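You operate a simulated robot arm through the tools that you are given. There is no shell and no other tool.

The job below is to be done with a simulated robot arm. You get a single attempt, and the scene is never put back.

## Task
Shut the air, then swap both gripper fingers for the pair that the card names.
Fine: the bolts are out and stay out; red pair into the rack's two free pockets; new pair down in the jaws; valve left shut.
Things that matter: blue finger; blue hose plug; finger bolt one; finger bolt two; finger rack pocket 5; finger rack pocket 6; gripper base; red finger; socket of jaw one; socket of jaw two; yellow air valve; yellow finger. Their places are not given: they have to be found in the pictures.

Only the result counts: the job must be done as asked and must still hold three seconds after the hand-in. Knocking over, shifting, dropping, spilling or breaking anything else fails it.

## Robot
A 6-joint arm with a two-finger gripper, fixed in place. Base frame: the origin is at the foot of the arm, x ahead of it, y to its left, z up; the work surface is at about z = 88. Readings come in cm, degrees, newtons and seconds.
Its first joint turns from -166.0 to 166.0 degrees. Payload 2.45 kg.
The TCP is the grasp point between the finger pads, 2 cm short of the fingertips. In the tool frame z runs along the fingers and y along their closing line. The gripper opens to 14 cm. The gripper's body begins 16.8 cm behind the TCP.
Orientation is that of the tool frame in the base frame, as [roll, pitch, yaw] about the fixed x, y, z axes, in that order (R = Rz(yaw) Ry(pitch) Rx(roll)). With the fingers straight down and closing along the base's y, the tool's x points along the base's -x, its y along +y and its z along -z.

## Interface
- The arm moves only by the tool play_rows. Its argument "steps" is a list that holds one entry, the list of rows, each a list of 7 numbers: the shift along the tool's x, y, z in cm, then the turn, a rotation vector about the tool's x, y, z in degrees, then the opening, from 0 (shut) to 1 (fully open). In form: [[[x, y, z, rx, ry, rz, grip], ...]]. A call has 1 to 20 rows; each row shifts and turns the commanded pose from where the row before left it, along the tool's axes as they then stand. Rows are played at 5 a second. More than 5 cm and 8.6 degrees between two rows, or a gripper value outside its range, and nothing of the call is played. A pose out of reach is approached as far as the arm can. The call stops where the force on the tool passes 40 N (or 10 N more than at its start, if that is more) or the arm is blocked; 0.2 s more then pass. The fingers move at their own pace (about 4.5 cm/s each) and stop on an object; they squeeze with about 25 N. The grip force told is the motor's: it shows also when the fingers shut on nothing. Time passes only in rows, and 0.2 s behind the last, so rows that do not move let the fingers close. It gives the time, the measured TCP pose, the force on the tool (base axes), the opening and the grip force at its end, in the units of the frame above (readings bear some noise), with the torque about the TCP (base axes, N m) and any sound that the robot's microphone picked up, and new pictures: "pictures" is both (left out), scene, wrist or none.
- Cameras (640 x 400 px; columns grow to the right, rows downward): "scene" is fixed at [22.02, 64.99, 164.63]; the picture's right is [-0.67, -0.74, 0.00], its down [-0.46, 0.41, -0.79] and it looks along [0.58, -0.53, -0.61] (base axes); focal length 368 px, centre (320, 200). "wrist" rides on the gripper at [7.8, 1.1, -20.9] in the tool frame; the picture's right is [-0.14, 0.99, 0.00], its down [-0.92, -0.13, -0.37] and it looks along [-0.37, -0.05, 0.93] (tool axes); focal length 280 px, centre (320, 200).
- point_at(camera, pixels): for up to 12 pixels [column, row] of the newest picture of that camera ("zoom" is the newest enlarged one), the place [x, y, z] in the base frame of the surface seen there, good to about 0.2 cm. The clock stands still meanwhile.
- close_up(camera, box): a new picture of the part [left, top, right, bottom] of that camera's present view, enlarged. The clock stands still meanwhile.
- hand_in(): hands the job in; it is judged then, once.

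Leave the gripper open and the arm clear of the work at the hand-in unless told otherwise.

The tools are called after "Emit:" by a JSON object that holds its "api" and its "payload". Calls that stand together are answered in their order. play_rows: Moves the arm, as the interface text tells. Its arguments: {"type":"object","properties":{"steps":{"type":"array"},"pictures":{"type":"string","enum":["both","scene","wrist","none"]}},"required":["steps"]} The other tools are called the same way: point_at (camera, pixels) gives the place of the surface under pixels of a picture; close_up (camera, box) takes an enlarged picture of a part of a camera's view; hand_in () hands the job in.

At the start:

```text
time_s: 0.0
tcp_pos: [63.28, 7.23, 130.72]
ee_rot: [180.0, -0.1, 179.9]
contact_force: [0.5, 0.7, -0.2]
moment: [0.04, 0.01, 0.02]
finger_gap: 14.02
gripper_force: 0.2
```

scene: 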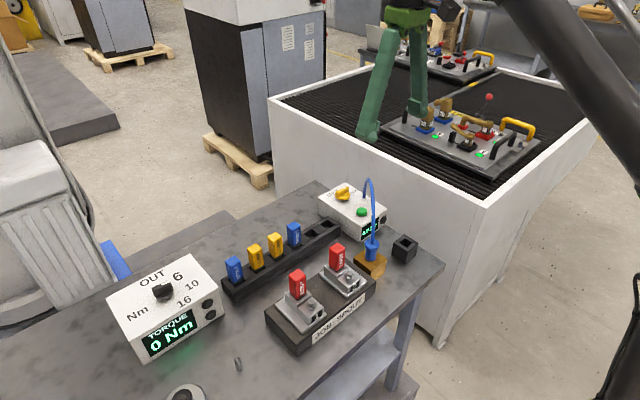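
wrist: 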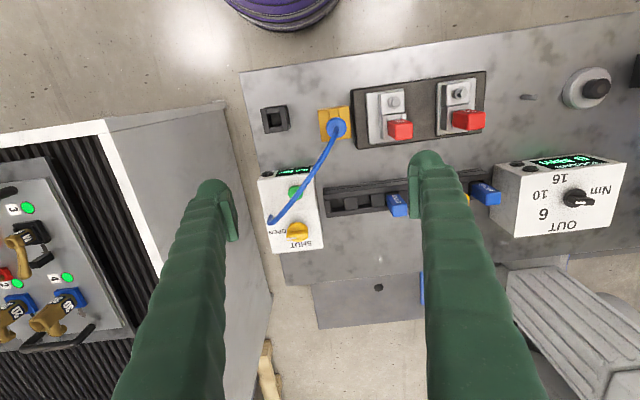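

The bench shows a torque box, a finger rack, a work base with red fingers, an air box with a yellow valve, and a blue hose. I'll take close-ups to find the card and the details.

Emit:
{"api": "close_up", "payload": {"camera": "scene", "box": [210, 170, 450, 360]}}

Emit:
{"api": "close_up", "payload": {"camera": "wrist", "box": [240, 60, 500, 260]}}

Emit:
{"api": "close_up", "payload": {"camera": "scene", "box": [80, 230, 300, 400]}}

Emit:
{"api": "close_up", "payload": {"camera": "wrist", "box": [440, 60, 640, 250]}}

```text
2.11 times, centred on (330, 265) of scene
```

zoom: 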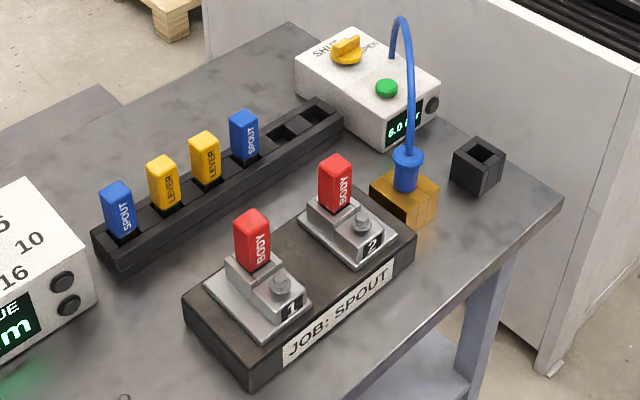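

```text
2.00 times, centred on (370, 160) of wrist
```

zoom: 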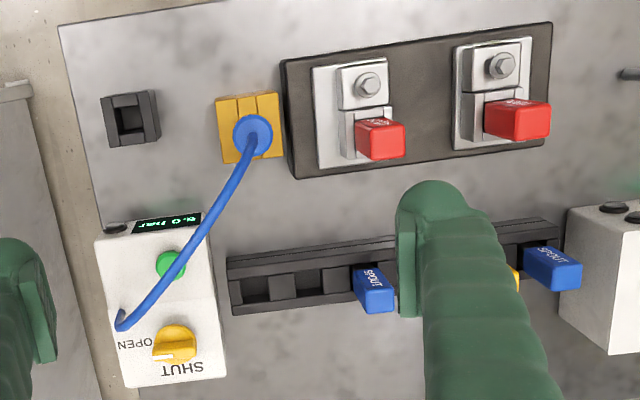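

```text
2.35 times, centred on (190, 315) of scene
```

zoom: 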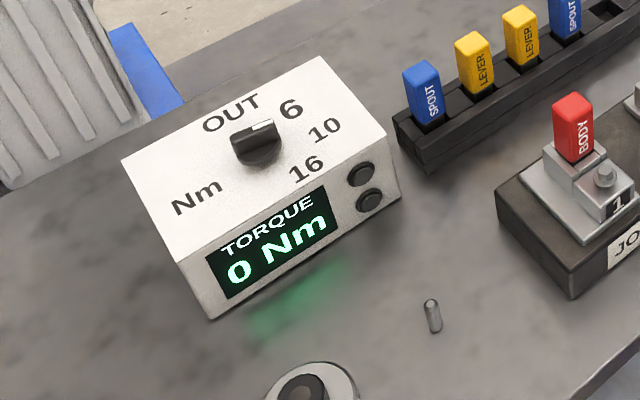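

```text
2.11 times, centred on (540, 155) of wrist
```

zoom: 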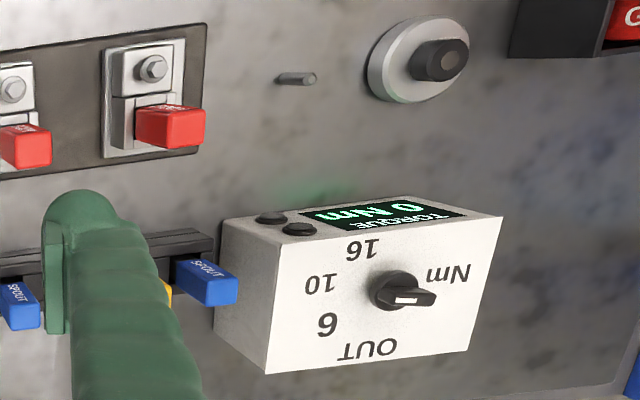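

The card reads "JOB: SPOUT", so the blue SPOUT pair goes in. Rack pockets 1 and 4 hold blue and 2 and 3 hold yellow, with 5 and 6 free. The hex bolts appear to be on the jaws, and the air reads 6.0 bar. I'll measure places next.

Emit:
{"api": "point_at", "payload": {"camera": "scene", "pixels": [[234, 262], [254, 250], [275, 239], [294, 228], [315, 233], [329, 224], [297, 276], [337, 250], [315, 305], [355, 275], [372, 245], [404, 245]]}}

Emit:
{"api": "point_at", "payload": {"camera": "scene", "pixels": [[342, 190], [361, 212], [372, 255], [163, 291], [238, 363], [186, 395], [225, 290], [340, 222], [310, 340], [400, 300]]}}

Emit:
{"api": "point_at", "payload": {"camera": "wrist", "pixels": [[393, 101], [459, 90], [400, 130], [468, 119], [345, 203], [372, 202], [298, 231], [274, 118], [590, 88], [527, 97], [637, 70], [296, 192]]}}

Emit:
{"api": "close_up", "payload": {"camera": "scene", "box": [265, 230, 385, 350]}}

Emit:
{"api": "close_up", "payload": {"camera": "wrist", "box": [360, 70, 490, 150]}}

Emit:
{"api": "close_up", "payload": {"camera": "scene", "box": [310, 170, 430, 280]}}

```text
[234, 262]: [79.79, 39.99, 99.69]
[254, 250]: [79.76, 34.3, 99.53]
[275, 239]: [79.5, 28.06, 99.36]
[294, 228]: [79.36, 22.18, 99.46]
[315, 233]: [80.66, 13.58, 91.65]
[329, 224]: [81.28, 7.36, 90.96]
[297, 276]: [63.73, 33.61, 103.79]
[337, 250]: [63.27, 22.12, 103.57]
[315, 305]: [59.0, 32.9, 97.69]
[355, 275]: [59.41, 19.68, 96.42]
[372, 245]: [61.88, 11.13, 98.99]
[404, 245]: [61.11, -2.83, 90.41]
```

```text
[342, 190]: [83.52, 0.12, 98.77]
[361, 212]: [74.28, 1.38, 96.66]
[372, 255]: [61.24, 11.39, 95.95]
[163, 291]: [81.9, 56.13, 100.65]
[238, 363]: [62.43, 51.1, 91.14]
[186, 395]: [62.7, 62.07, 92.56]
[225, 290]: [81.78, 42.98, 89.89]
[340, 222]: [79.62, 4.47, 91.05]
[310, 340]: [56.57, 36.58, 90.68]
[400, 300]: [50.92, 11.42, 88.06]
```

```text
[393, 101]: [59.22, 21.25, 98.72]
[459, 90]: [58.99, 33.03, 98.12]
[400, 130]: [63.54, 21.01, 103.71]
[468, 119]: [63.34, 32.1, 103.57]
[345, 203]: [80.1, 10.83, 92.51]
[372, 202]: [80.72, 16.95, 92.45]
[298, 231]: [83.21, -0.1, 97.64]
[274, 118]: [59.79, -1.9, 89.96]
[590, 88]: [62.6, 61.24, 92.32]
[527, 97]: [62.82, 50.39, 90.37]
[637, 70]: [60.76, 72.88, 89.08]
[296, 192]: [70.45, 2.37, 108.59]
```

```text
3.33 times, centred on (325, 290) of scene
```

zoom: 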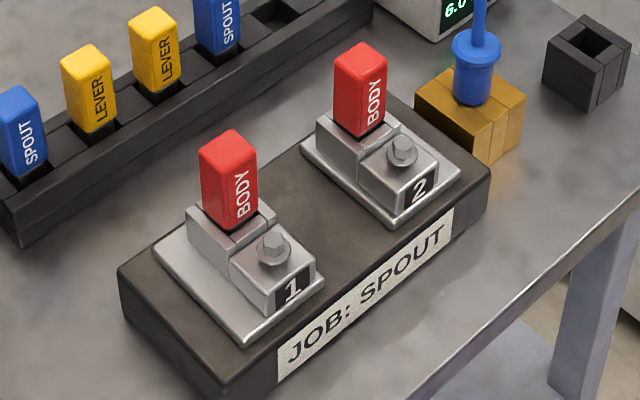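

```text
4.92 times, centred on (425, 110) of wrist
```

zoom: 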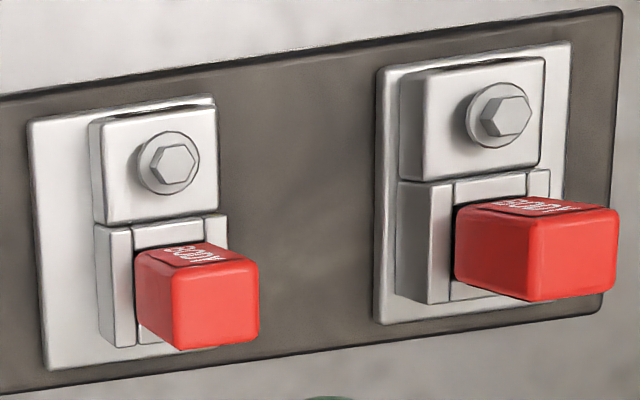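

```text
3.64 times, centred on (370, 225) of scene
```

zoom: 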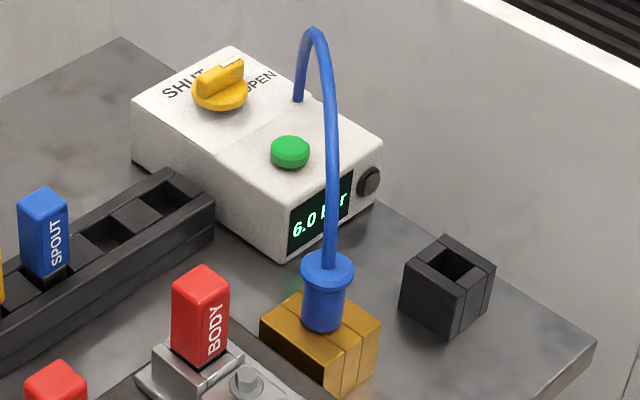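

Both bolts are still in the jaws, so I need a wrench or bit. I'll move the arm along +y to look at the left side of the bench: the round piece at (62.6, 61), the black box near (61, 73), and the torque dial.

Emit:
{"api": "play_rows", "payload": {"steps": [[[0, 4.8, 0, 0, 0, 0, 1], [0, 4.8, 0, 0, 0, 0, 1], [0, 4.8, 0, 0, 0, 0, 1], [0, 4.8, 0, 0, 0, 0, 1], [0, 4.8, 0, 0, 0, 0, 1], [0, 4.8, 0, 0, 0, 0, 1], [0, 4.8, 0, 0, 0, 0, 1], [0, 4.8, 0, 0, 0, 0, 1], [0, 4.8, 0, 0, 0, 0, 1]]]}}

```text
time_s: 2.0
tcp_pos: [62.24, 48.43, 128.64]
ee_rot: [-180.0, -0.1, 180.0]
contact_force: [1.2, 0.3, -1.0]
moment: [-0.09, 0.12, 0.0]
finger_gap: 13.99
gripper_force: 0.1
out of reach, approached as far as the arm can: row 8, 9
```

scene: 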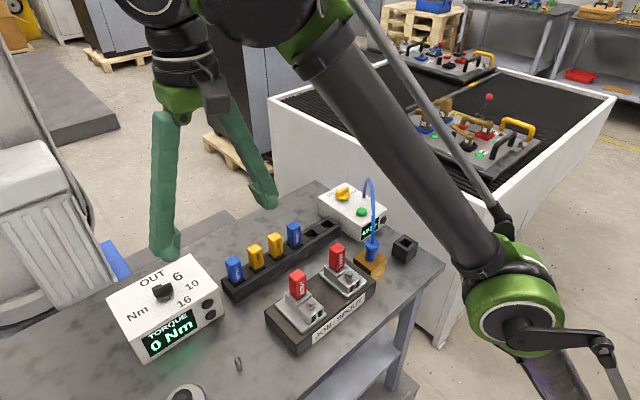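
wrist: 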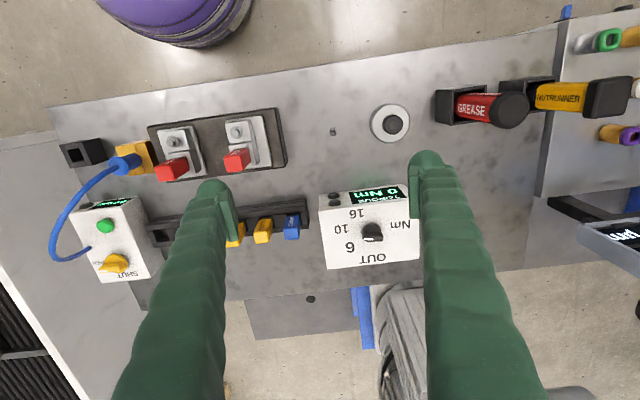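

A red GREASE gun and a yellow NUTRUNNER stand in holsters at the right. I'll zoom in on them and measure.

Emit:
{"api": "close_up", "payload": {"camera": "wrist", "box": [430, 50, 640, 180]}}

Emit:
{"api": "close_up", "payload": {"camera": "wrist", "box": [300, 90, 440, 280]}}

Emit:
{"api": "close_up", "payload": {"camera": "wrist", "box": [50, 90, 310, 290]}}

Emit:
{"api": "point_at", "payload": {"camera": "wrist", "pixels": [[446, 106], [470, 109], [511, 110], [512, 90], [548, 97], [605, 98], [630, 97], [391, 123], [333, 132], [372, 232], [527, 80], [458, 120]]}}

Emit:
{"api": "close_up", "payload": {"camera": "scene", "box": [100, 250, 260, 400]}}

```text
3.05 times, centred on (535, 115) of wrist
```

zoom: 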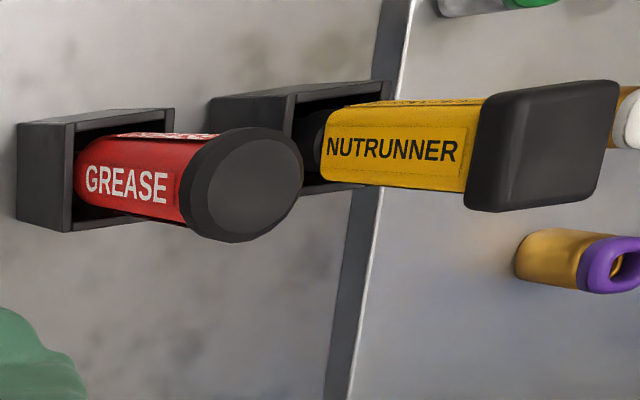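

```text
2.11 times, centred on (370, 185) of wrist
```

zoom: 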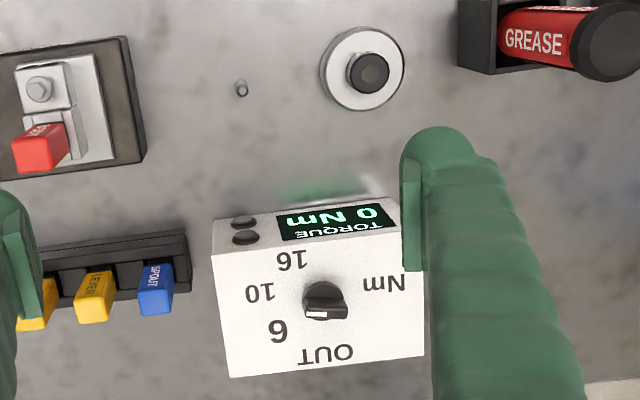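

```text
2.00 times, centred on (180, 190) of wrist
```

zoom: 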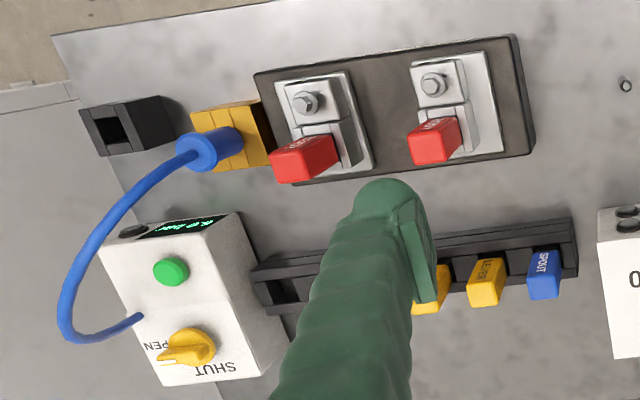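

```text
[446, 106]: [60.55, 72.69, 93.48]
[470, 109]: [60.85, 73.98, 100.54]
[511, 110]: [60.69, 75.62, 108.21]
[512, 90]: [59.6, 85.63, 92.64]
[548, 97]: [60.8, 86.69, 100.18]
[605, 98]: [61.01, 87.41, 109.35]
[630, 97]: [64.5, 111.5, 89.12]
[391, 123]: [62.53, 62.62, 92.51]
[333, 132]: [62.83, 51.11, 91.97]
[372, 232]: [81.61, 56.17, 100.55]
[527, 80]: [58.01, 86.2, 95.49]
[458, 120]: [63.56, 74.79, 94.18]
```

```text
2.67 times, centred on (180, 325) of scene
```

zoom: 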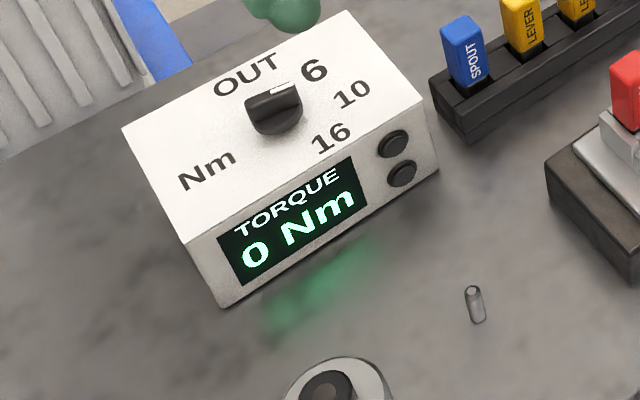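

The nutrunner and grease gun aren't among the things that matter. "The bolts are out and stay out" may mean the bolts are already backed off, so I'll test that gently later. First I'll go over the valve at about (83, 0) to see it closely.

Emit:
{"api": "play_rows", "payload": {"steps": [[[0, -4.8, 0, 0, 0, 0, 1], [0, -4.8, 0, 0, 0, 0, 1], [0, -4.8, 0, 0, 0, 0, 1], [0, -4.8, 0, 0, 0, 0, 1], [0, -4.8, 0, 0, 0, 0, 1], [0, -4.8, 0, 0, 0, 0, 1], [0, -4.8, 0, 0, 0, 0, 1], [0, -4.8, 0, 0, 0, 0, 1], [-2.5, -4.8, 1.5, 0, 0, 0, 1], [-2.5, -3, 1.5, 0, 0, 0, 1], [-2, -2, 1.5, 0, 0, 0, 1], [0, 0, 0, 0, 0, 0, 1]]]}}

```text
refused: row 9 steps farther than a row can; nothing moved
```

Emit:
{"api": "play_rows", "payload": {"steps": [[[0, -4.8, 0, 0, 0, 0, 1], [0, -4.8, 0, 0, 0, 0, 1], [0, -4.8, 0, 0, 0, 0, 1], [0, -4.8, 0, 0, 0, 0, 1], [0, -4.8, 0, 0, 0, 0, 1], [0, -4.8, 0, 0, 0, 0, 1], [0, -4.8, 0, 0, 0, 0, 1], [0, -4.8, 0, 0, 0, 0, 1], [-2.5, -3, 1.5, 0, 0, 0, 1], [-2.5, -3, 1.5, 0, 0, 0, 1], [-2, -3.8, 1.5, 0, 0, 0, 1], [0, 0, 0, 0, 0, 0, 1]]]}}

```text
time_s: 4.6
tcp_pos: [68.54, 0.41, 123.77]
ee_rot: [-179.9, 0.0, -180.0]
contact_force: [-0.3, -0.5, -0.2]
moment: [0.01, -0.01, -0.01]
finger_gap: 13.98
gripper_force: 0.0
```

scene: 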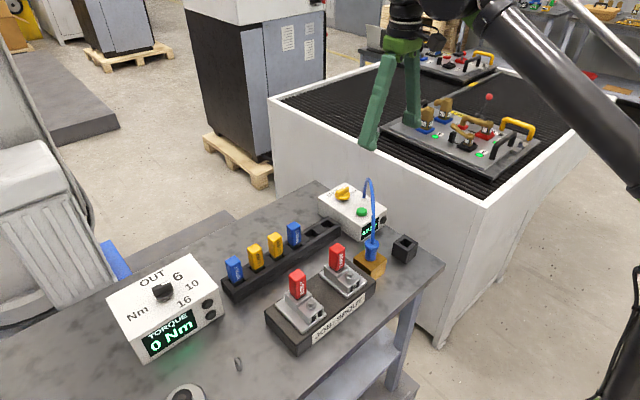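
wrist: 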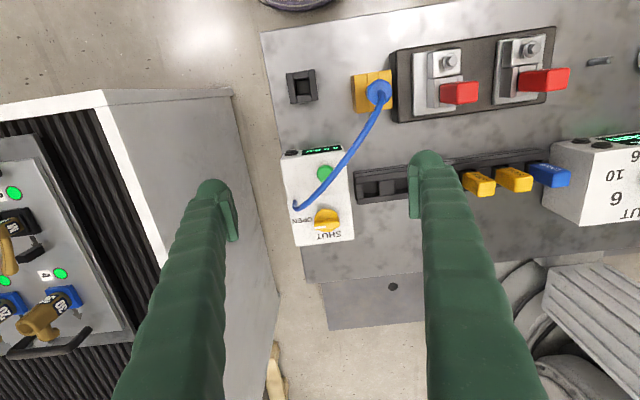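

The valve is at wrist pixel (326,219). I'll zoom in and measure the knob and hose.

Emit:
{"api": "close_up", "payload": {"camera": "wrist", "box": [275, 135, 365, 250]}}

Emit:
{"api": "point_at", "payload": {"camera": "wrist", "pixels": [[326, 219], [316, 221], [336, 219], [324, 172], [296, 207], [320, 190], [340, 165], [362, 132], [379, 93], [303, 219], [327, 238], [345, 225]]}}

Emit:
{"api": "close_up", "payload": {"camera": "scene", "box": [310, 170, 390, 240]}}

```text
3.48 times, centred on (320, 192) of wrist
```

zoom: 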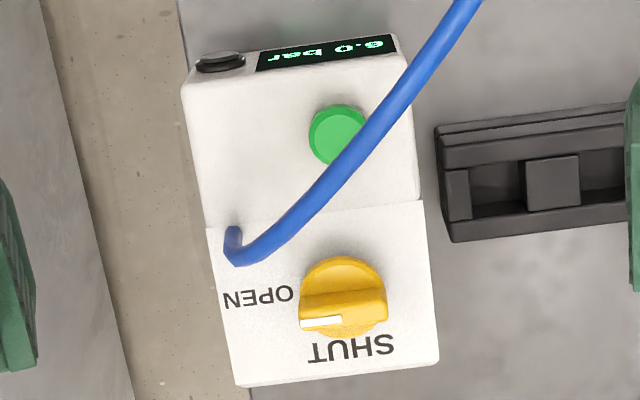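

```text
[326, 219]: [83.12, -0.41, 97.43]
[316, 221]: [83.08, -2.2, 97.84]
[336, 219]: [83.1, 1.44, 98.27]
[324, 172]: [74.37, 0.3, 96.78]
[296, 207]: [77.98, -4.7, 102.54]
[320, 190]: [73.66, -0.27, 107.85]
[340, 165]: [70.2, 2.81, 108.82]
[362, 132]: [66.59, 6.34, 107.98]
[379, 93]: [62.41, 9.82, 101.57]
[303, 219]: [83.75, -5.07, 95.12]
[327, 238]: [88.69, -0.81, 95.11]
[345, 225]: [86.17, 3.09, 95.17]
```

```text
5.71 times, centred on (350, 205) of scene
```

zoom: 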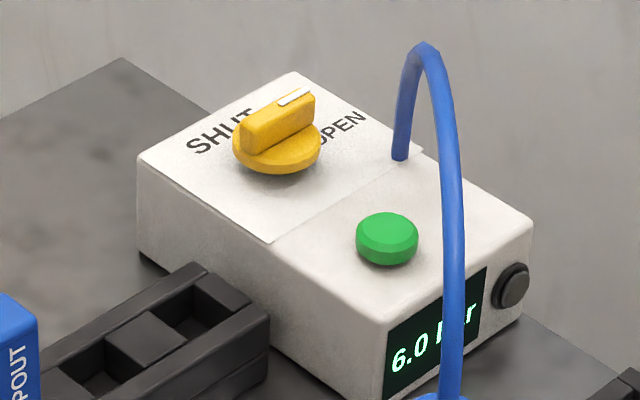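

The pointer's white mark is on the −y end, which is OPEN. SHUT is toward +x, so the knob needs +90° about vertical. I'll take more exact points on the handle and hose.

Emit:
{"api": "point_at", "payload": {"camera": "zoom", "pixels": [[245, 122], [275, 128], [310, 98], [283, 98], [295, 95], [262, 115], [285, 165], [237, 150], [317, 150], [400, 155], [425, 50], [290, 112]]}}

```text
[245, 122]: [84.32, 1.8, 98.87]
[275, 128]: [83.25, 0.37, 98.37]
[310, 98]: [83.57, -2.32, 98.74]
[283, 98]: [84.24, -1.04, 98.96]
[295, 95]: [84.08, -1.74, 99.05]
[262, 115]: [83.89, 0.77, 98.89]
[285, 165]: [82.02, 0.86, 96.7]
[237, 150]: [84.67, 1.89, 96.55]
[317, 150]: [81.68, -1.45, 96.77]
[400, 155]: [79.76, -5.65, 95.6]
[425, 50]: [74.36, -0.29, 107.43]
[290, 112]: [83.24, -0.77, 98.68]
```

The handle is 1.2 cm thick along x, with its centre at about (83.7, −0.3), its top at 98.9 and the disc top at 96.7. I'll turn the tool so it closes along x, narrow the fingers, and look again.

Emit:
{"api": "play_rows", "payload": {"steps": [[[0, 0, 0, 0, 0, 8.5, 0.4], [0, 0, 0, 0, 0, 8.5, 0.4], [0, 0, 0, 0, 0, 8.5, 0.4], [0, 0, 0, 0, 0, 8.5, 0.4], [0, 0, 0, 0, 0, 8.5, 0.4], [0, 0, 0, 0, 0, 8.5, 0.4], [0, 0, 0, 0, 0, 8.5, 0.4], [0, 0, 0, 0, 0, 8.5, 0.4], [0, 0, 0, 0, 0, 8.5, 0.4], [0, 0, 0, 0, 0, 8.5, 0.4], [0, 0, 0, 0, 0, 5, 0.4], [0, 4, 0, 0, 0, 0, 0.4], [0, 4, 0, 0, 0, 0, 0.4], [0, 4, 1, 0, 0, 0, 0.4], [-0.7, 3, 1, 0, 0, 0, 0.4], [0, 0, 4, 0, 0, 0, 0.4], [0, 0, 4, 0, 0, 0, 0.4], [0, 0, 0, 0, 0, 0, 0.4]]]}}

```text
time_s: 8.4
tcp_pos: [84.38, -0.58, 114.02]
ee_rot: [-180.0, 0.0, 90.0]
contact_force: [0.2, -0.6, -0.7]
moment: [-0.02, 0.0, -0.01]
finger_gap: 5.6
gripper_force: 0.0
```

scene: 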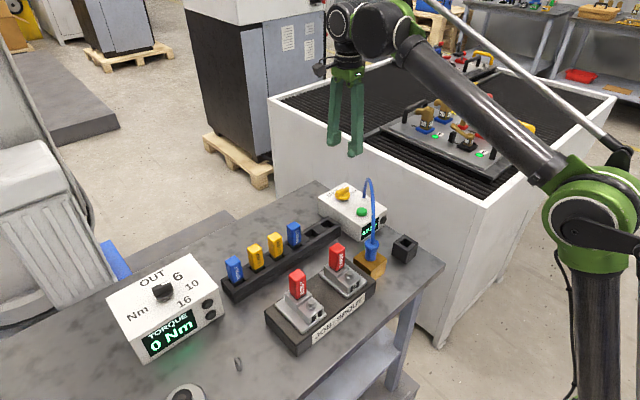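
wrist: 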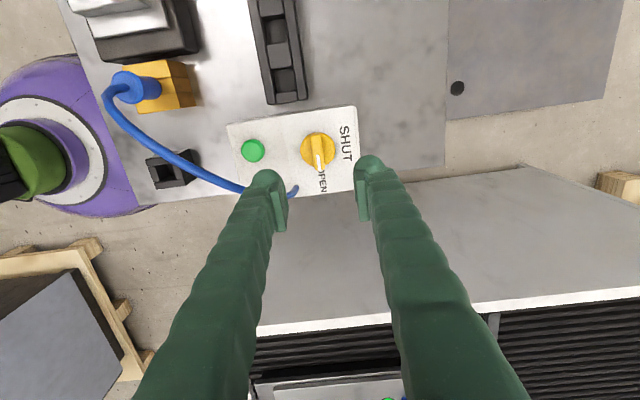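

The knob lies at wrist pixel (318,150). I'll check its centre from here before going down.

Emit:
{"api": "point_at", "payload": {"camera": "wrist", "pixels": [[318, 140], [319, 155], [320, 166], [302, 150], [335, 150], [318, 133], [253, 150], [293, 192]]}}

Emit:
{"api": "close_up", "payload": {"camera": "wrist", "box": [220, 100, 380, 220]}}

```text
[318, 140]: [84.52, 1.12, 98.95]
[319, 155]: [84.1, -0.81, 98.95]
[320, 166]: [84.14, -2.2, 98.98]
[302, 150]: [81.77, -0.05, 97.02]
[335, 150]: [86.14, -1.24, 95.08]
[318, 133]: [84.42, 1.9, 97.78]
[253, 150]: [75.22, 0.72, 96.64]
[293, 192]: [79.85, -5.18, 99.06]
```

```text
3.33 times, centred on (300, 160) of wrist
```

zoom: 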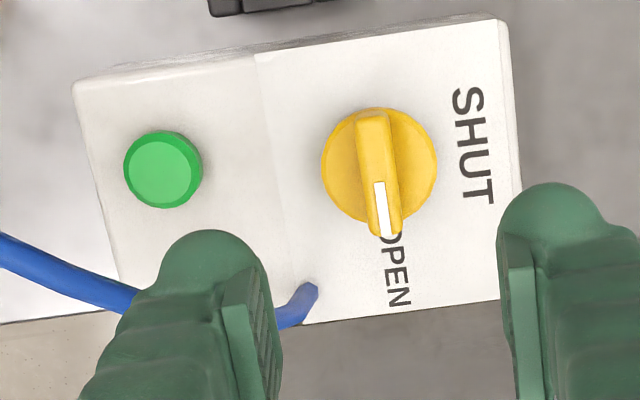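

The bar is centred at about (84.2, −0.35) with its top at 98.95. I'll go down so the TCP sits at z ≈ 99 with the gap narrowed to 4.6.

Emit:
{"api": "play_rows", "payload": {"steps": [[[0.2, -0.15, 3, 0, 0, 0, 0.33], [0, 0, 3, 0, 0, 0, 0.33], [0, 0, 3, 0, 0, 0, 0.33], [0, 0, 3, 0, 0, 0, 0.33], [0, 0, 1.5, 0, 0, 0, 0.33], [0, 0, 1.3, 0, 0, 0, 0.33], [0, 0, 0, 0, 0, 0, 0.33]]]}}

```text
time_s: 10.0
tcp_pos: [84.03, -0.38, 99.11]
ee_rot: [-180.0, -0.1, 90.0]
contact_force: [0.6, -0.1, -0.5]
moment: [-0.02, -0.02, 0.05]
finger_gap: 4.62
gripper_force: 0.0
```

scene: 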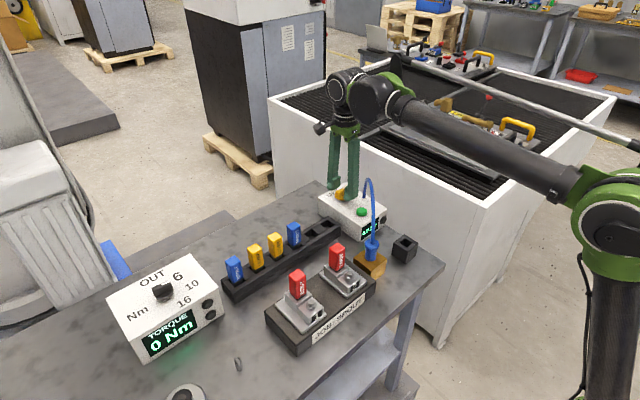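
wrist: 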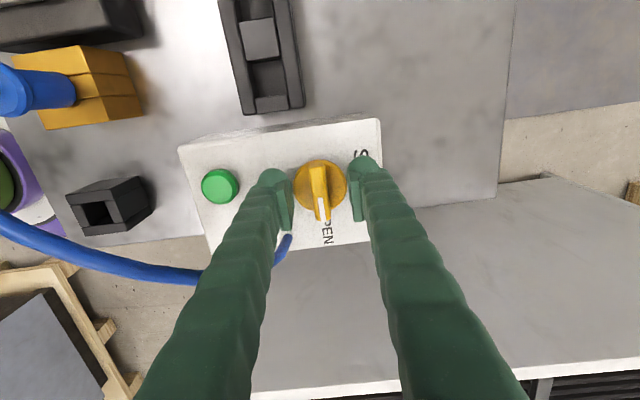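

The fingers straddle the bar without contact. I'll close on it.

Emit:
{"api": "play_rows", "payload": {"steps": [[[0, 0, 0, 0, 0, 0, 0.2], [0, 0, 0, 0, 0, 0, 0.1], [0, 0, 0, 0, 0, 0, 0], [0, 0, 0, 0, 0, 0, 0], [0, 0, 0, 0, 0, 0, 0]]], "pictures": "wrist"}}

```text
time_s: 11.2
tcp_pos: [84.01, -0.42, 99.13]
ee_rot: [179.9, 0.1, 90.0]
contact_force: [-7.0, 0.4, -6.2]
moment: [0.02, 0.05, -0.04]
finger_gap: 1.3
gripper_force: 39.3
```

wrist: 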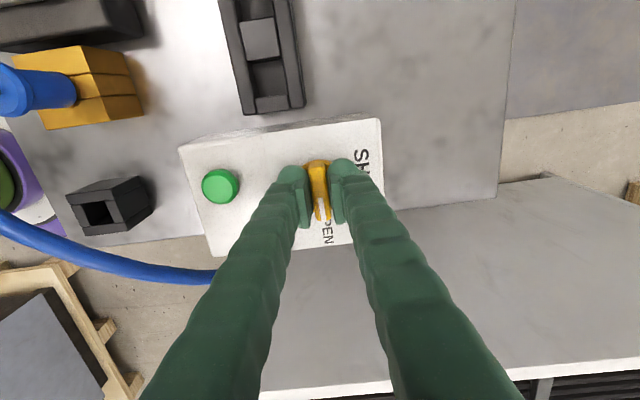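

The bar is gripped (gap 1.3). I'll turn it −rz in the tool frame, which is +z in base, in small steps, nudging 0.1 cm toward −x to ease the side force.

Emit:
{"api": "play_rows", "payload": {"steps": [[[0, -0.08, 0, 0, 0, 0, 0], [0, 0, 0, 0, 0, -6, 0], [0, 0, 0, 0, 0, -6, 0], [0, 0, 0, 0, 0, -6, 0], [0, 0, 0, 0, 0, -6, 0], [0, 0, 0, 0, 0, -6, 0]]], "pictures": "wrist"}}

```text
time_s: 12.6
tcp_pos: [83.86, -0.33, 99.14]
ee_rot: [179.9, 0.0, 120.1]
contact_force: [26.0, -4.1, 16.9]
moment: [-0.33, -0.48, 0.03]
finger_gap: 1.3
gripper_force: 39.7
```

wrist: 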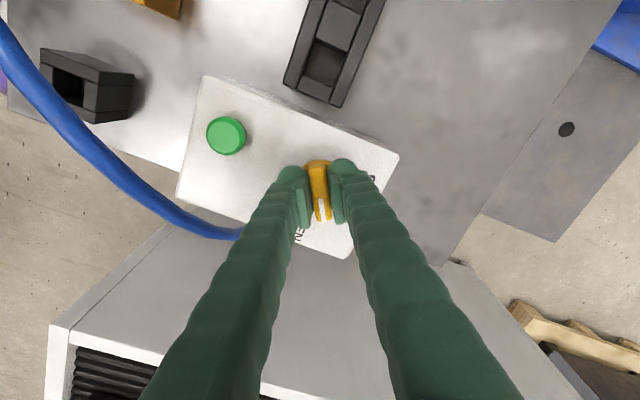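

The side force is +26 N in x, so my nudge was off-centre. I'll shift back +0.12 in x and keep turning.

Emit:
{"api": "play_rows", "payload": {"steps": [[[-0.06, 0.104, -0.05, 0, 0, 0, 0], [0, 0, 0, 0, 0, -5, 0], [0, 0, 0, 0, 0, -5, 0]]], "pictures": "none"}}

```text
time_s: 13.4
tcp_pos: [83.95, -0.32, 99.05]
ee_rot: [-180.0, -0.1, 130.1]
contact_force: [18.3, -6.7, 11.6]
moment: [0.0, -0.11, 0.0]
finger_gap: 1.31
gripper_force: 39.5
```

Emit:
{"api": "play_rows", "payload": {"steps": [[[-0.075, 0.042, -0.05, 0, 0, 0, 0], [0, 0, 0, 0, 0, -6, 0], [0, 0, 0, 0, 0, -6, 0], [0, 0, 0, 0, 0, -6, 0]]], "pictures": "wrist"}}

```text
time_s: 14.4
tcp_pos: [83.92, -0.47, 99.18]
ee_rot: [180.0, -0.1, 148.0]
contact_force: [-21.5, -5.3, -23.4]
moment: [0.04, 0.27, -0.07]
finger_gap: 1.3
gripper_force: 40.0
```

wrist: 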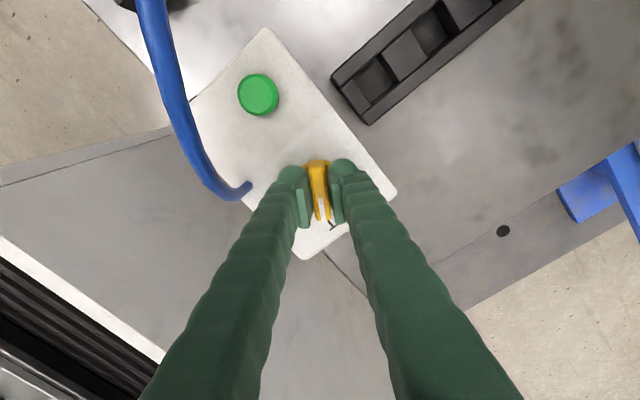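

Now the force is −21 N in x and −23 N in z. I'll ease back slightly and keep turning.

Emit:
{"api": "play_rows", "payload": {"steps": [[[0.05, -0.01, 0.06, 0, 0, 0, 0], [0, 0, 0, 0, 0, -6, 0], [0, 0, 0, 0, 0, -6, 0], [0, 0, 0, 0, 0, -4, 0]]], "pictures": "none"}}

```text
time_s: 15.4
tcp_pos: [83.85, -0.34, 99.1]
ee_rot: [179.9, 0.0, 163.9]
contact_force: [-10.1, -17.0, 4.4]
moment: [-0.01, 0.6, -0.02]
finger_gap: 1.31
gripper_force: 39.4
```

Emit:
{"api": "play_rows", "payload": {"steps": [[[0.012, -0.066, 0.0, 0, 0, 0, 0], [0, 0, 0, 0, 0, -6, 0], [0, 0, 0, 0, 0, -6, 0], [0, 0, 0, 0, 0, -4, 0]]]}}

```text
time_s: 16.4
tcp_pos: [83.96, -0.5, 99.22]
ee_rot: [179.9, 0.0, -180.0]
contact_force: [-17.0, -17.4, -3.4]
moment: [-0.15, 0.27, -0.03]
finger_gap: 1.27
gripper_force: 39.8
```

scene: 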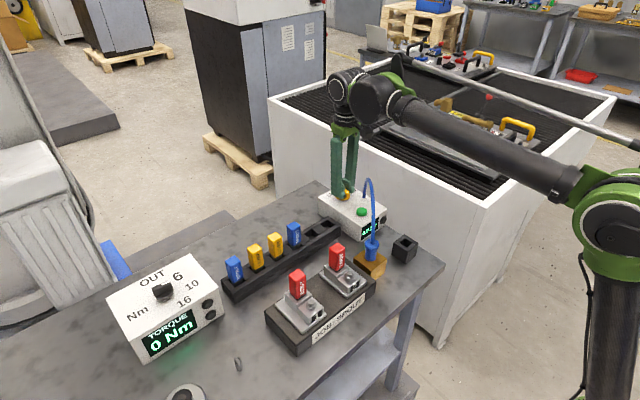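
wrist: 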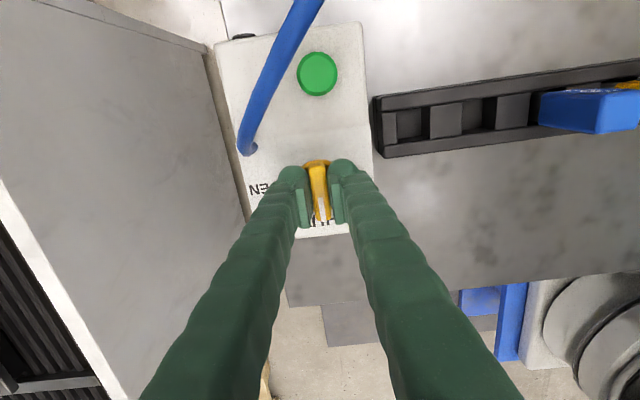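

The yaw is back to 180, so the pointer should be at +x. I'll check the pressure display.

Emit:
{"api": "close_up", "payload": {"camera": "scene", "box": [310, 170, 400, 250]}}

Emit:
{"api": "close_up", "payload": {"camera": "wrist", "box": [220, 20, 380, 240]}}

```text
5.00 times, centred on (355, 210) of scene
```

zoom: 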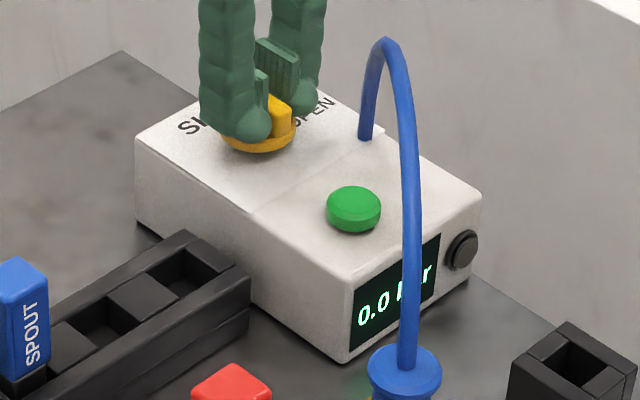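

```text
1.82 times, centred on (300, 130) of wrist
```

zoom: 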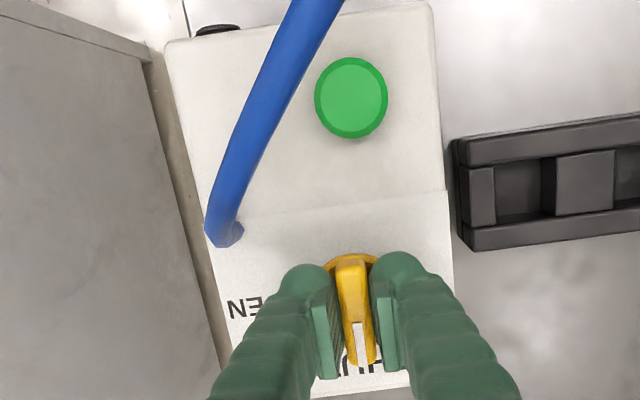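

The display reads 0.0 bar, so the valve is shut. I'll open a little and lift straight up.

Emit:
{"api": "play_rows", "payload": {"steps": [[[0, 0, 0, 0, 0, 0, 0.2], [0, 0, 0, 0, 0, 0, 0.33], [0, 0, 0, 0, 0, 0, 0.33], [0, 0, -3, 0, 0, 0, 0.33], [0, 0, -4, 0, 0, 0, 0.33], [0, 0, -4, 0, 0, 0, 0.33], [0, 0, -4, 0, 0, 0, 0.33], [0, 0, -4, 0, 0, 0, 0.33], [0, 0, 0, 0, 0, 0, 0.33]]]}}

Emit:
{"api": "close_up", "payload": {"camera": "scene", "box": [310, 170, 400, 250]}}

Emit:
{"api": "close_up", "payload": {"camera": "wrist", "box": [240, 80, 640, 260]}}

```text
time_s: 18.4
tcp_pos: [83.8, -0.48, 118.05]
ee_rot: [179.9, 0.0, 180.0]
contact_force: [0.0, 0.6, -0.6]
moment: [0.0, 0.02, 0.0]
finger_gap: 4.65
gripper_force: 0.1
```

scene: 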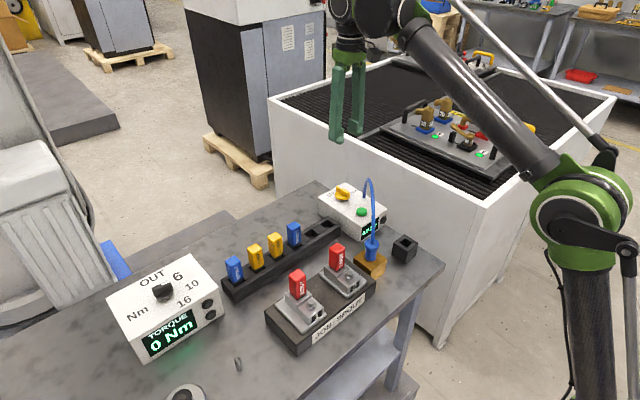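
wrist: 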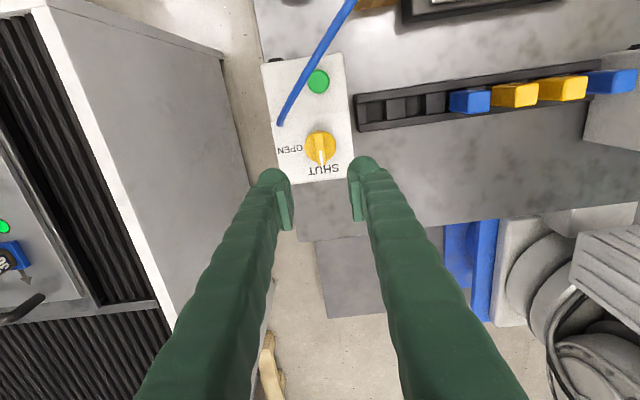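

```text
5.00 times, centred on (355, 210) of scene
```

zoom: 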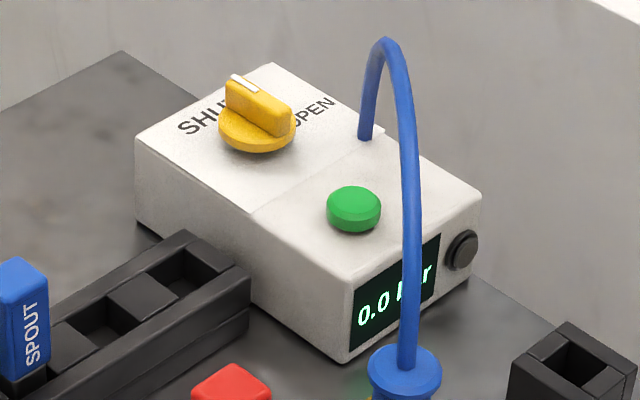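

```text
1.60 times, centred on (440, 170) of wrist
```

zoom: 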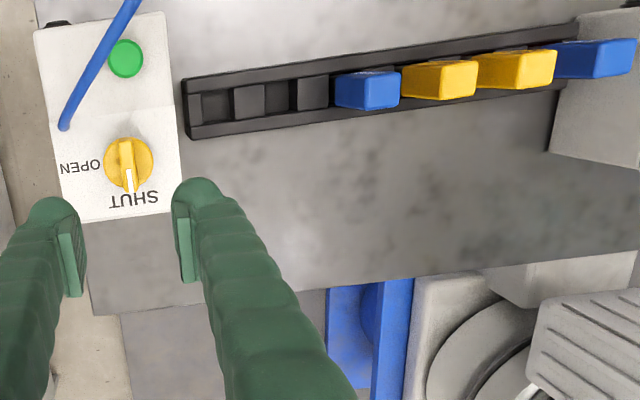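

The valve is shut with the pointer at SHUT and 0.0 bar. Next I'll look closely at the gripper base, the red fingers and the bolts.

Emit:
{"api": "play_rows", "payload": {"steps": [[[3, 3, 0, 0, 0, 0, 0.5], [3, 3, 0, 0, 0, 0, 0.5], [3, 3, 0, 0, 0, 0, 0.5], [3, 3, 0, 0, 0, 0, 0.5], [3, 3, 0, 0, 0, 0, 0.5], [3, 3, 0, 0, 0, 0, 0.5], [3, 3, 0, 0, 0, 0, 0.5], [3, 3, 0, 0, 0, 0, 0.5], [3, 3, 0, 0, 0, 0, 0.5], [3, 0.5, 0, 0, 0, 0, 0.5], [2, 0, 0, 0, 0, 0, 0.5], [0, 0, 0, 0, 0, 0, 0.5]]]}}

Emit:
{"api": "close_up", "payload": {"camera": "wrist", "box": [220, 80, 420, 240]}}

```text
time_s: 21.0
tcp_pos: [51.91, 27.02, 118.29]
ee_rot: [-179.9, 0.1, 180.0]
contact_force: [-0.4, -0.2, -0.2]
moment: [-0.04, 0.01, 0.0]
finger_gap: 6.98
gripper_force: 0.0
```

scene: 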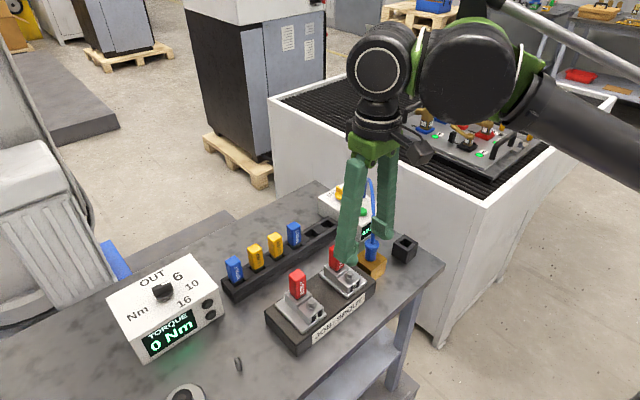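
wrist: 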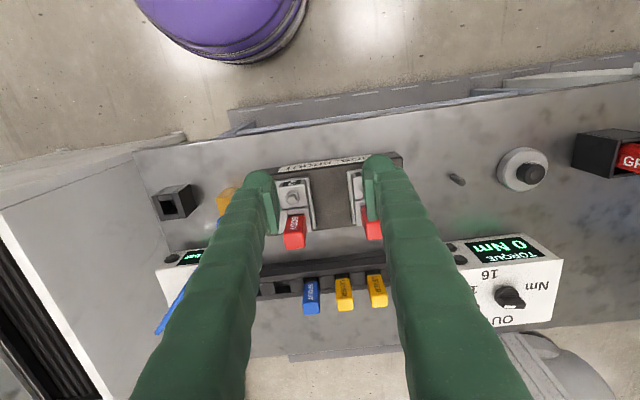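

```text
2.50 times, centred on (320, 160) of wrist
```

zoom: 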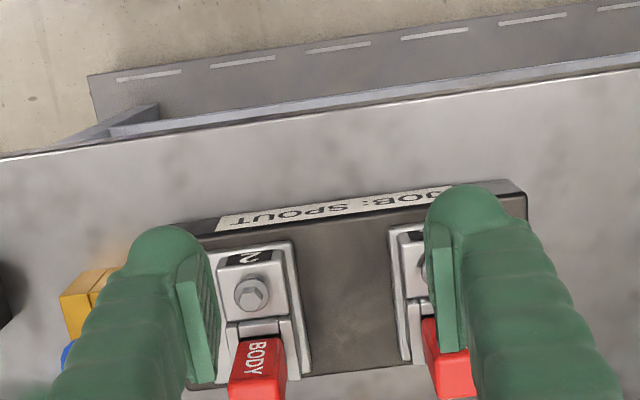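

I'll measure the jaw and bolt heights from the scene camera and look at the bolts up close.

Emit:
{"api": "close_up", "payload": {"camera": "scene", "box": [275, 260, 335, 335]}}

Emit:
{"api": "close_up", "payload": {"camera": "wrist", "box": [270, 160, 330, 260]}}

```text
5.33 times, centred on (305, 298) of scene
```

zoom: 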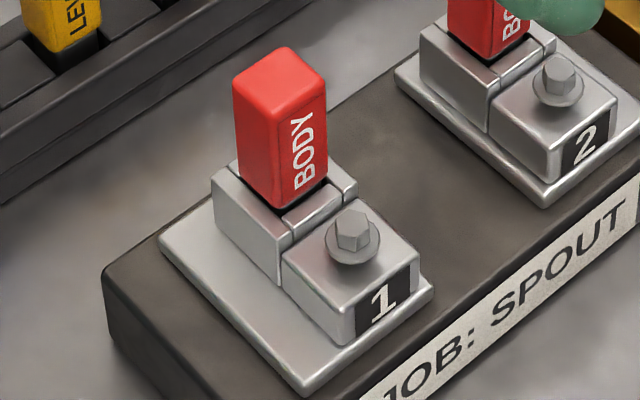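

```text
4.00 times, centred on (300, 210) of wrist
```

zoom: 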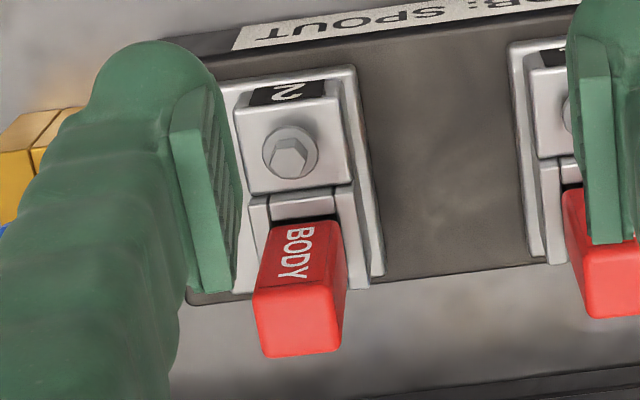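

Emit:
{"api": "point_at", "payload": {"camera": "zoom", "pixels": [[286, 157], [310, 145], [268, 165], [250, 180], [320, 180], [300, 205], [285, 270], [255, 210], [345, 205], [298, 320], [300, 340], [360, 260]]}}

Emit:
{"api": "close_up", "payload": {"camera": "scene", "box": [285, 275, 330, 325]}}

```text
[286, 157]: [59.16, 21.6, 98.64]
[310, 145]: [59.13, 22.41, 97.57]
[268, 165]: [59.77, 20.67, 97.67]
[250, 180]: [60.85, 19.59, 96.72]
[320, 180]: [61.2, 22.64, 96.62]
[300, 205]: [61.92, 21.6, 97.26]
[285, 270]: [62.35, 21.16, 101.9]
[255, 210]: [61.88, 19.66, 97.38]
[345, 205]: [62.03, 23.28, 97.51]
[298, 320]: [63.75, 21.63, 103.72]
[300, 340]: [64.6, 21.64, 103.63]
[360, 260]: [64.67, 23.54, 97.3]
```

```text
8.00 times, centred on (308, 300) of scene
```

zoom: 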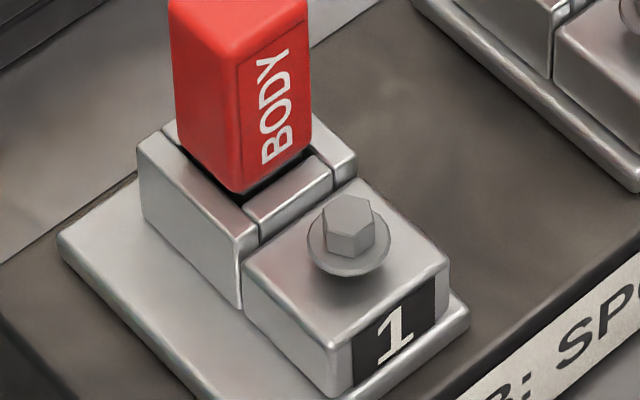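

The bolt flange sits clear of the clamp, with its top at 97.6 against the block top at 96.7 and a shadow under it. It looks backed out. I'll measure the red finger cross-sections.

Emit:
{"api": "point_at", "payload": {"camera": "zoom", "pixels": [[232, 180], [244, 180], [306, 130], [180, 140], [205, 100], [275, 80], [350, 165], [340, 250], [335, 200], [260, 300], [200, 205], [345, 272]]}}

Emit:
{"api": "point_at", "payload": {"camera": "scene", "pixels": [[298, 270], [306, 276], [290, 274], [292, 282], [304, 274], [297, 279], [336, 245], [345, 249], [330, 248], [337, 256]]}}

```text
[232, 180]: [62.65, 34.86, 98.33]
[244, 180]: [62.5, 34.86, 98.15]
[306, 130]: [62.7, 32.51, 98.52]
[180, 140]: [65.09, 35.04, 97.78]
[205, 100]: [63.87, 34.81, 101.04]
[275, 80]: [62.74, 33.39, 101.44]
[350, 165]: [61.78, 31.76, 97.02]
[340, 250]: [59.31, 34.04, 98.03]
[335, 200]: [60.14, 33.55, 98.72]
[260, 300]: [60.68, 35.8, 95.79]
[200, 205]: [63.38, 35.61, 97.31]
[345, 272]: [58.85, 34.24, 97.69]
```

```text
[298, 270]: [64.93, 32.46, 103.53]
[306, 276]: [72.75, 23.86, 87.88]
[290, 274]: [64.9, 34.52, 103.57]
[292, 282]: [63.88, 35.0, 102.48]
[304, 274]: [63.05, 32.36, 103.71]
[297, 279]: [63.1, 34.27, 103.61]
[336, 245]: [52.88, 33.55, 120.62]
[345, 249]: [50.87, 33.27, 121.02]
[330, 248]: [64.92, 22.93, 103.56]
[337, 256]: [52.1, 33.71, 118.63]
```

Red finger 1 spans about x 62.6–65.1 and y 32.3–34.9, with its top at 103.7 and the socket top at 97.3. Its centre is about (63.9, 33.6). I'll move above it and down to a high look first.

Emit:
{"api": "play_rows", "payload": {"steps": [[[-4, 2.2, 0, 0, 0, 0, 0.5], [-4, 2.2, 0, 0, 0, 0, 0.5], [-4, 2.2, 0, 0, 0, 0, 0.5], [0, 0, 4, 0, 0, 0, 0.45], [0, 0, 4, 0, 0, 0, 0.45], [0, 0, 0, 0, 0, 0, 0.45]]]}}

Emit:
{"api": "close_up", "payload": {"camera": "wrist", "box": [240, 100, 400, 220]}}

Emit:
{"api": "close_up", "payload": {"camera": "scene", "box": [255, 210, 355, 310]}}

```text
time_s: 22.4
tcp_pos: [63.98, 33.59, 110.87]
ee_rot: [179.9, 0.0, 180.0]
contact_force: [0.4, 0.7, 0.1]
moment: [-0.01, -0.01, -0.02]
finger_gap: 6.31
gripper_force: 0.0
```

scene: 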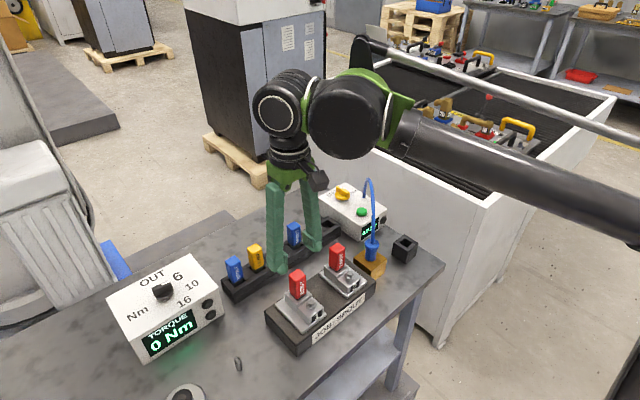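
wrist: 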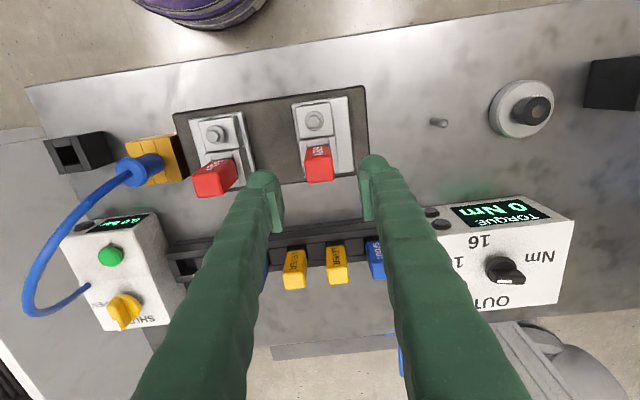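

```text
3.33 times, centred on (320, 160) of wrist
```

zoom: 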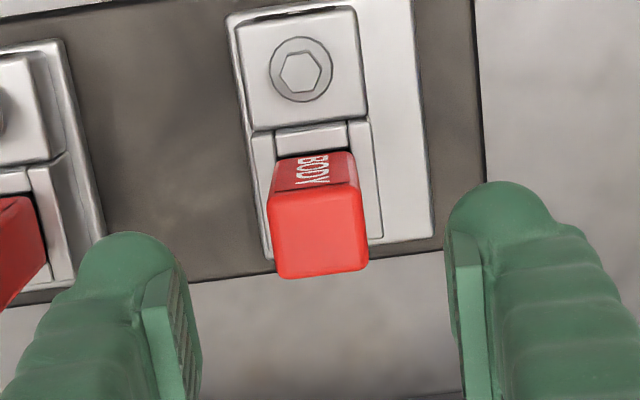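

```text
4.00 times, centred on (305, 260) of scene
```

zoom: 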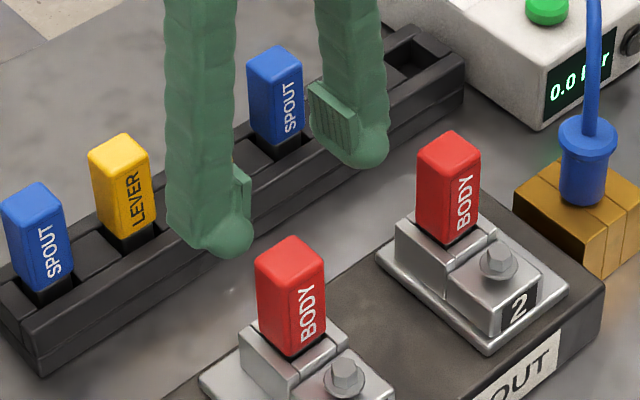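

I'll measure the red finger's top face and the rack pockets, at wrist (319,170) and in the rack.

Emit:
{"api": "point_at", "payload": {"camera": "wrist", "pixels": [[306, 162], [331, 159], [309, 181], [333, 178], [320, 159], [321, 181], [307, 171], [333, 168], [315, 122], [214, 134]]}}

Emit:
{"api": "point_at", "payload": {"camera": "zoom", "pixels": [[40, 190], [124, 142], [276, 52], [257, 62], [297, 66], [275, 85], [420, 50], [395, 30], [445, 65], [345, 75], [285, 150], [450, 140]]}}

```text
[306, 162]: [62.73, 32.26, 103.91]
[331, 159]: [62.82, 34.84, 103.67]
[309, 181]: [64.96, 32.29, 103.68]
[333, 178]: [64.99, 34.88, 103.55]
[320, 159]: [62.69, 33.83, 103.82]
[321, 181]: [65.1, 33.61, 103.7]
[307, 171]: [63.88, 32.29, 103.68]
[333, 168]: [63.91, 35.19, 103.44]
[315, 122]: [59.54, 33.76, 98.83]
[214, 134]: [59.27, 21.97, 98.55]
```

```text
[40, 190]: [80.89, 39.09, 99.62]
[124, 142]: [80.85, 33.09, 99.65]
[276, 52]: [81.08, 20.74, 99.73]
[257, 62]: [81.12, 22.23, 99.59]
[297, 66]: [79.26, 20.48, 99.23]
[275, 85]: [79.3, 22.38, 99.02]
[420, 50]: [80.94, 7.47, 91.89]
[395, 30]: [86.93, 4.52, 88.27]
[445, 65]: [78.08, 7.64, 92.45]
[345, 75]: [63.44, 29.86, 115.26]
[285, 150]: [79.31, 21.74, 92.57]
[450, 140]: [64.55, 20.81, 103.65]
```

Finger 1 is centred at about (63.9, 33.65). I'm aligned at (63.98, 33.6), so I'll descend to TCP z ≈ 101.2 and close.

Emit:
{"api": "play_rows", "payload": {"steps": [[[0.05, 0, 3, 0, 0, 0, 0.4], [0, 0, 3, 0, 0, 0, 0.4], [0, 0, 2, 0, 0, 0, 0.35], [0, 0, 1.6, 0, 0, 0, 0.35], [0, 0, 0, 0, 0, 0, 0.25], [0, 0, 0, 0, 0, 0, 0.2], [0, 0, 0, 0, 0, 0, 0.1], [0, 0, 0, 0, 0, 0, 0], [0, 0, 0, 0, 0, 0, 0]]]}}

```text
time_s: 24.4
tcp_pos: [63.79, 33.58, 101.0]
ee_rot: [-179.9, -0.1, -180.0]
contact_force: [0.1, 0.3, 0.0]
moment: [0.0, 0.03, -0.01]
finger_gap: 2.88
gripper_force: 24.8
```

scene: 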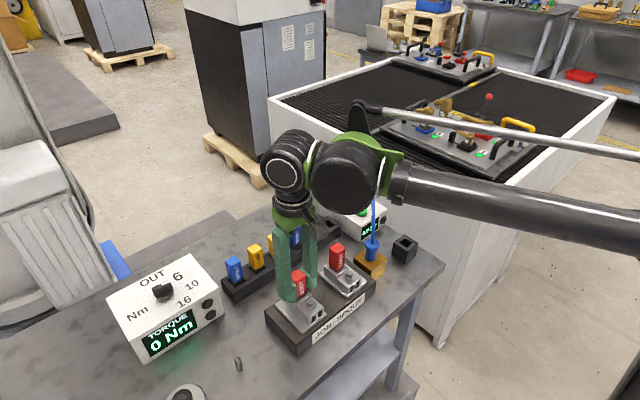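
wrist: 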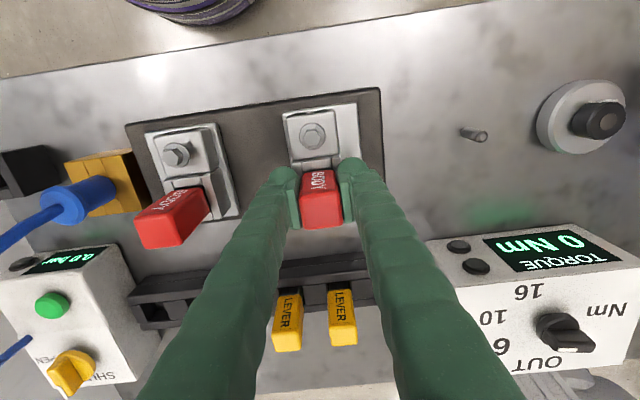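

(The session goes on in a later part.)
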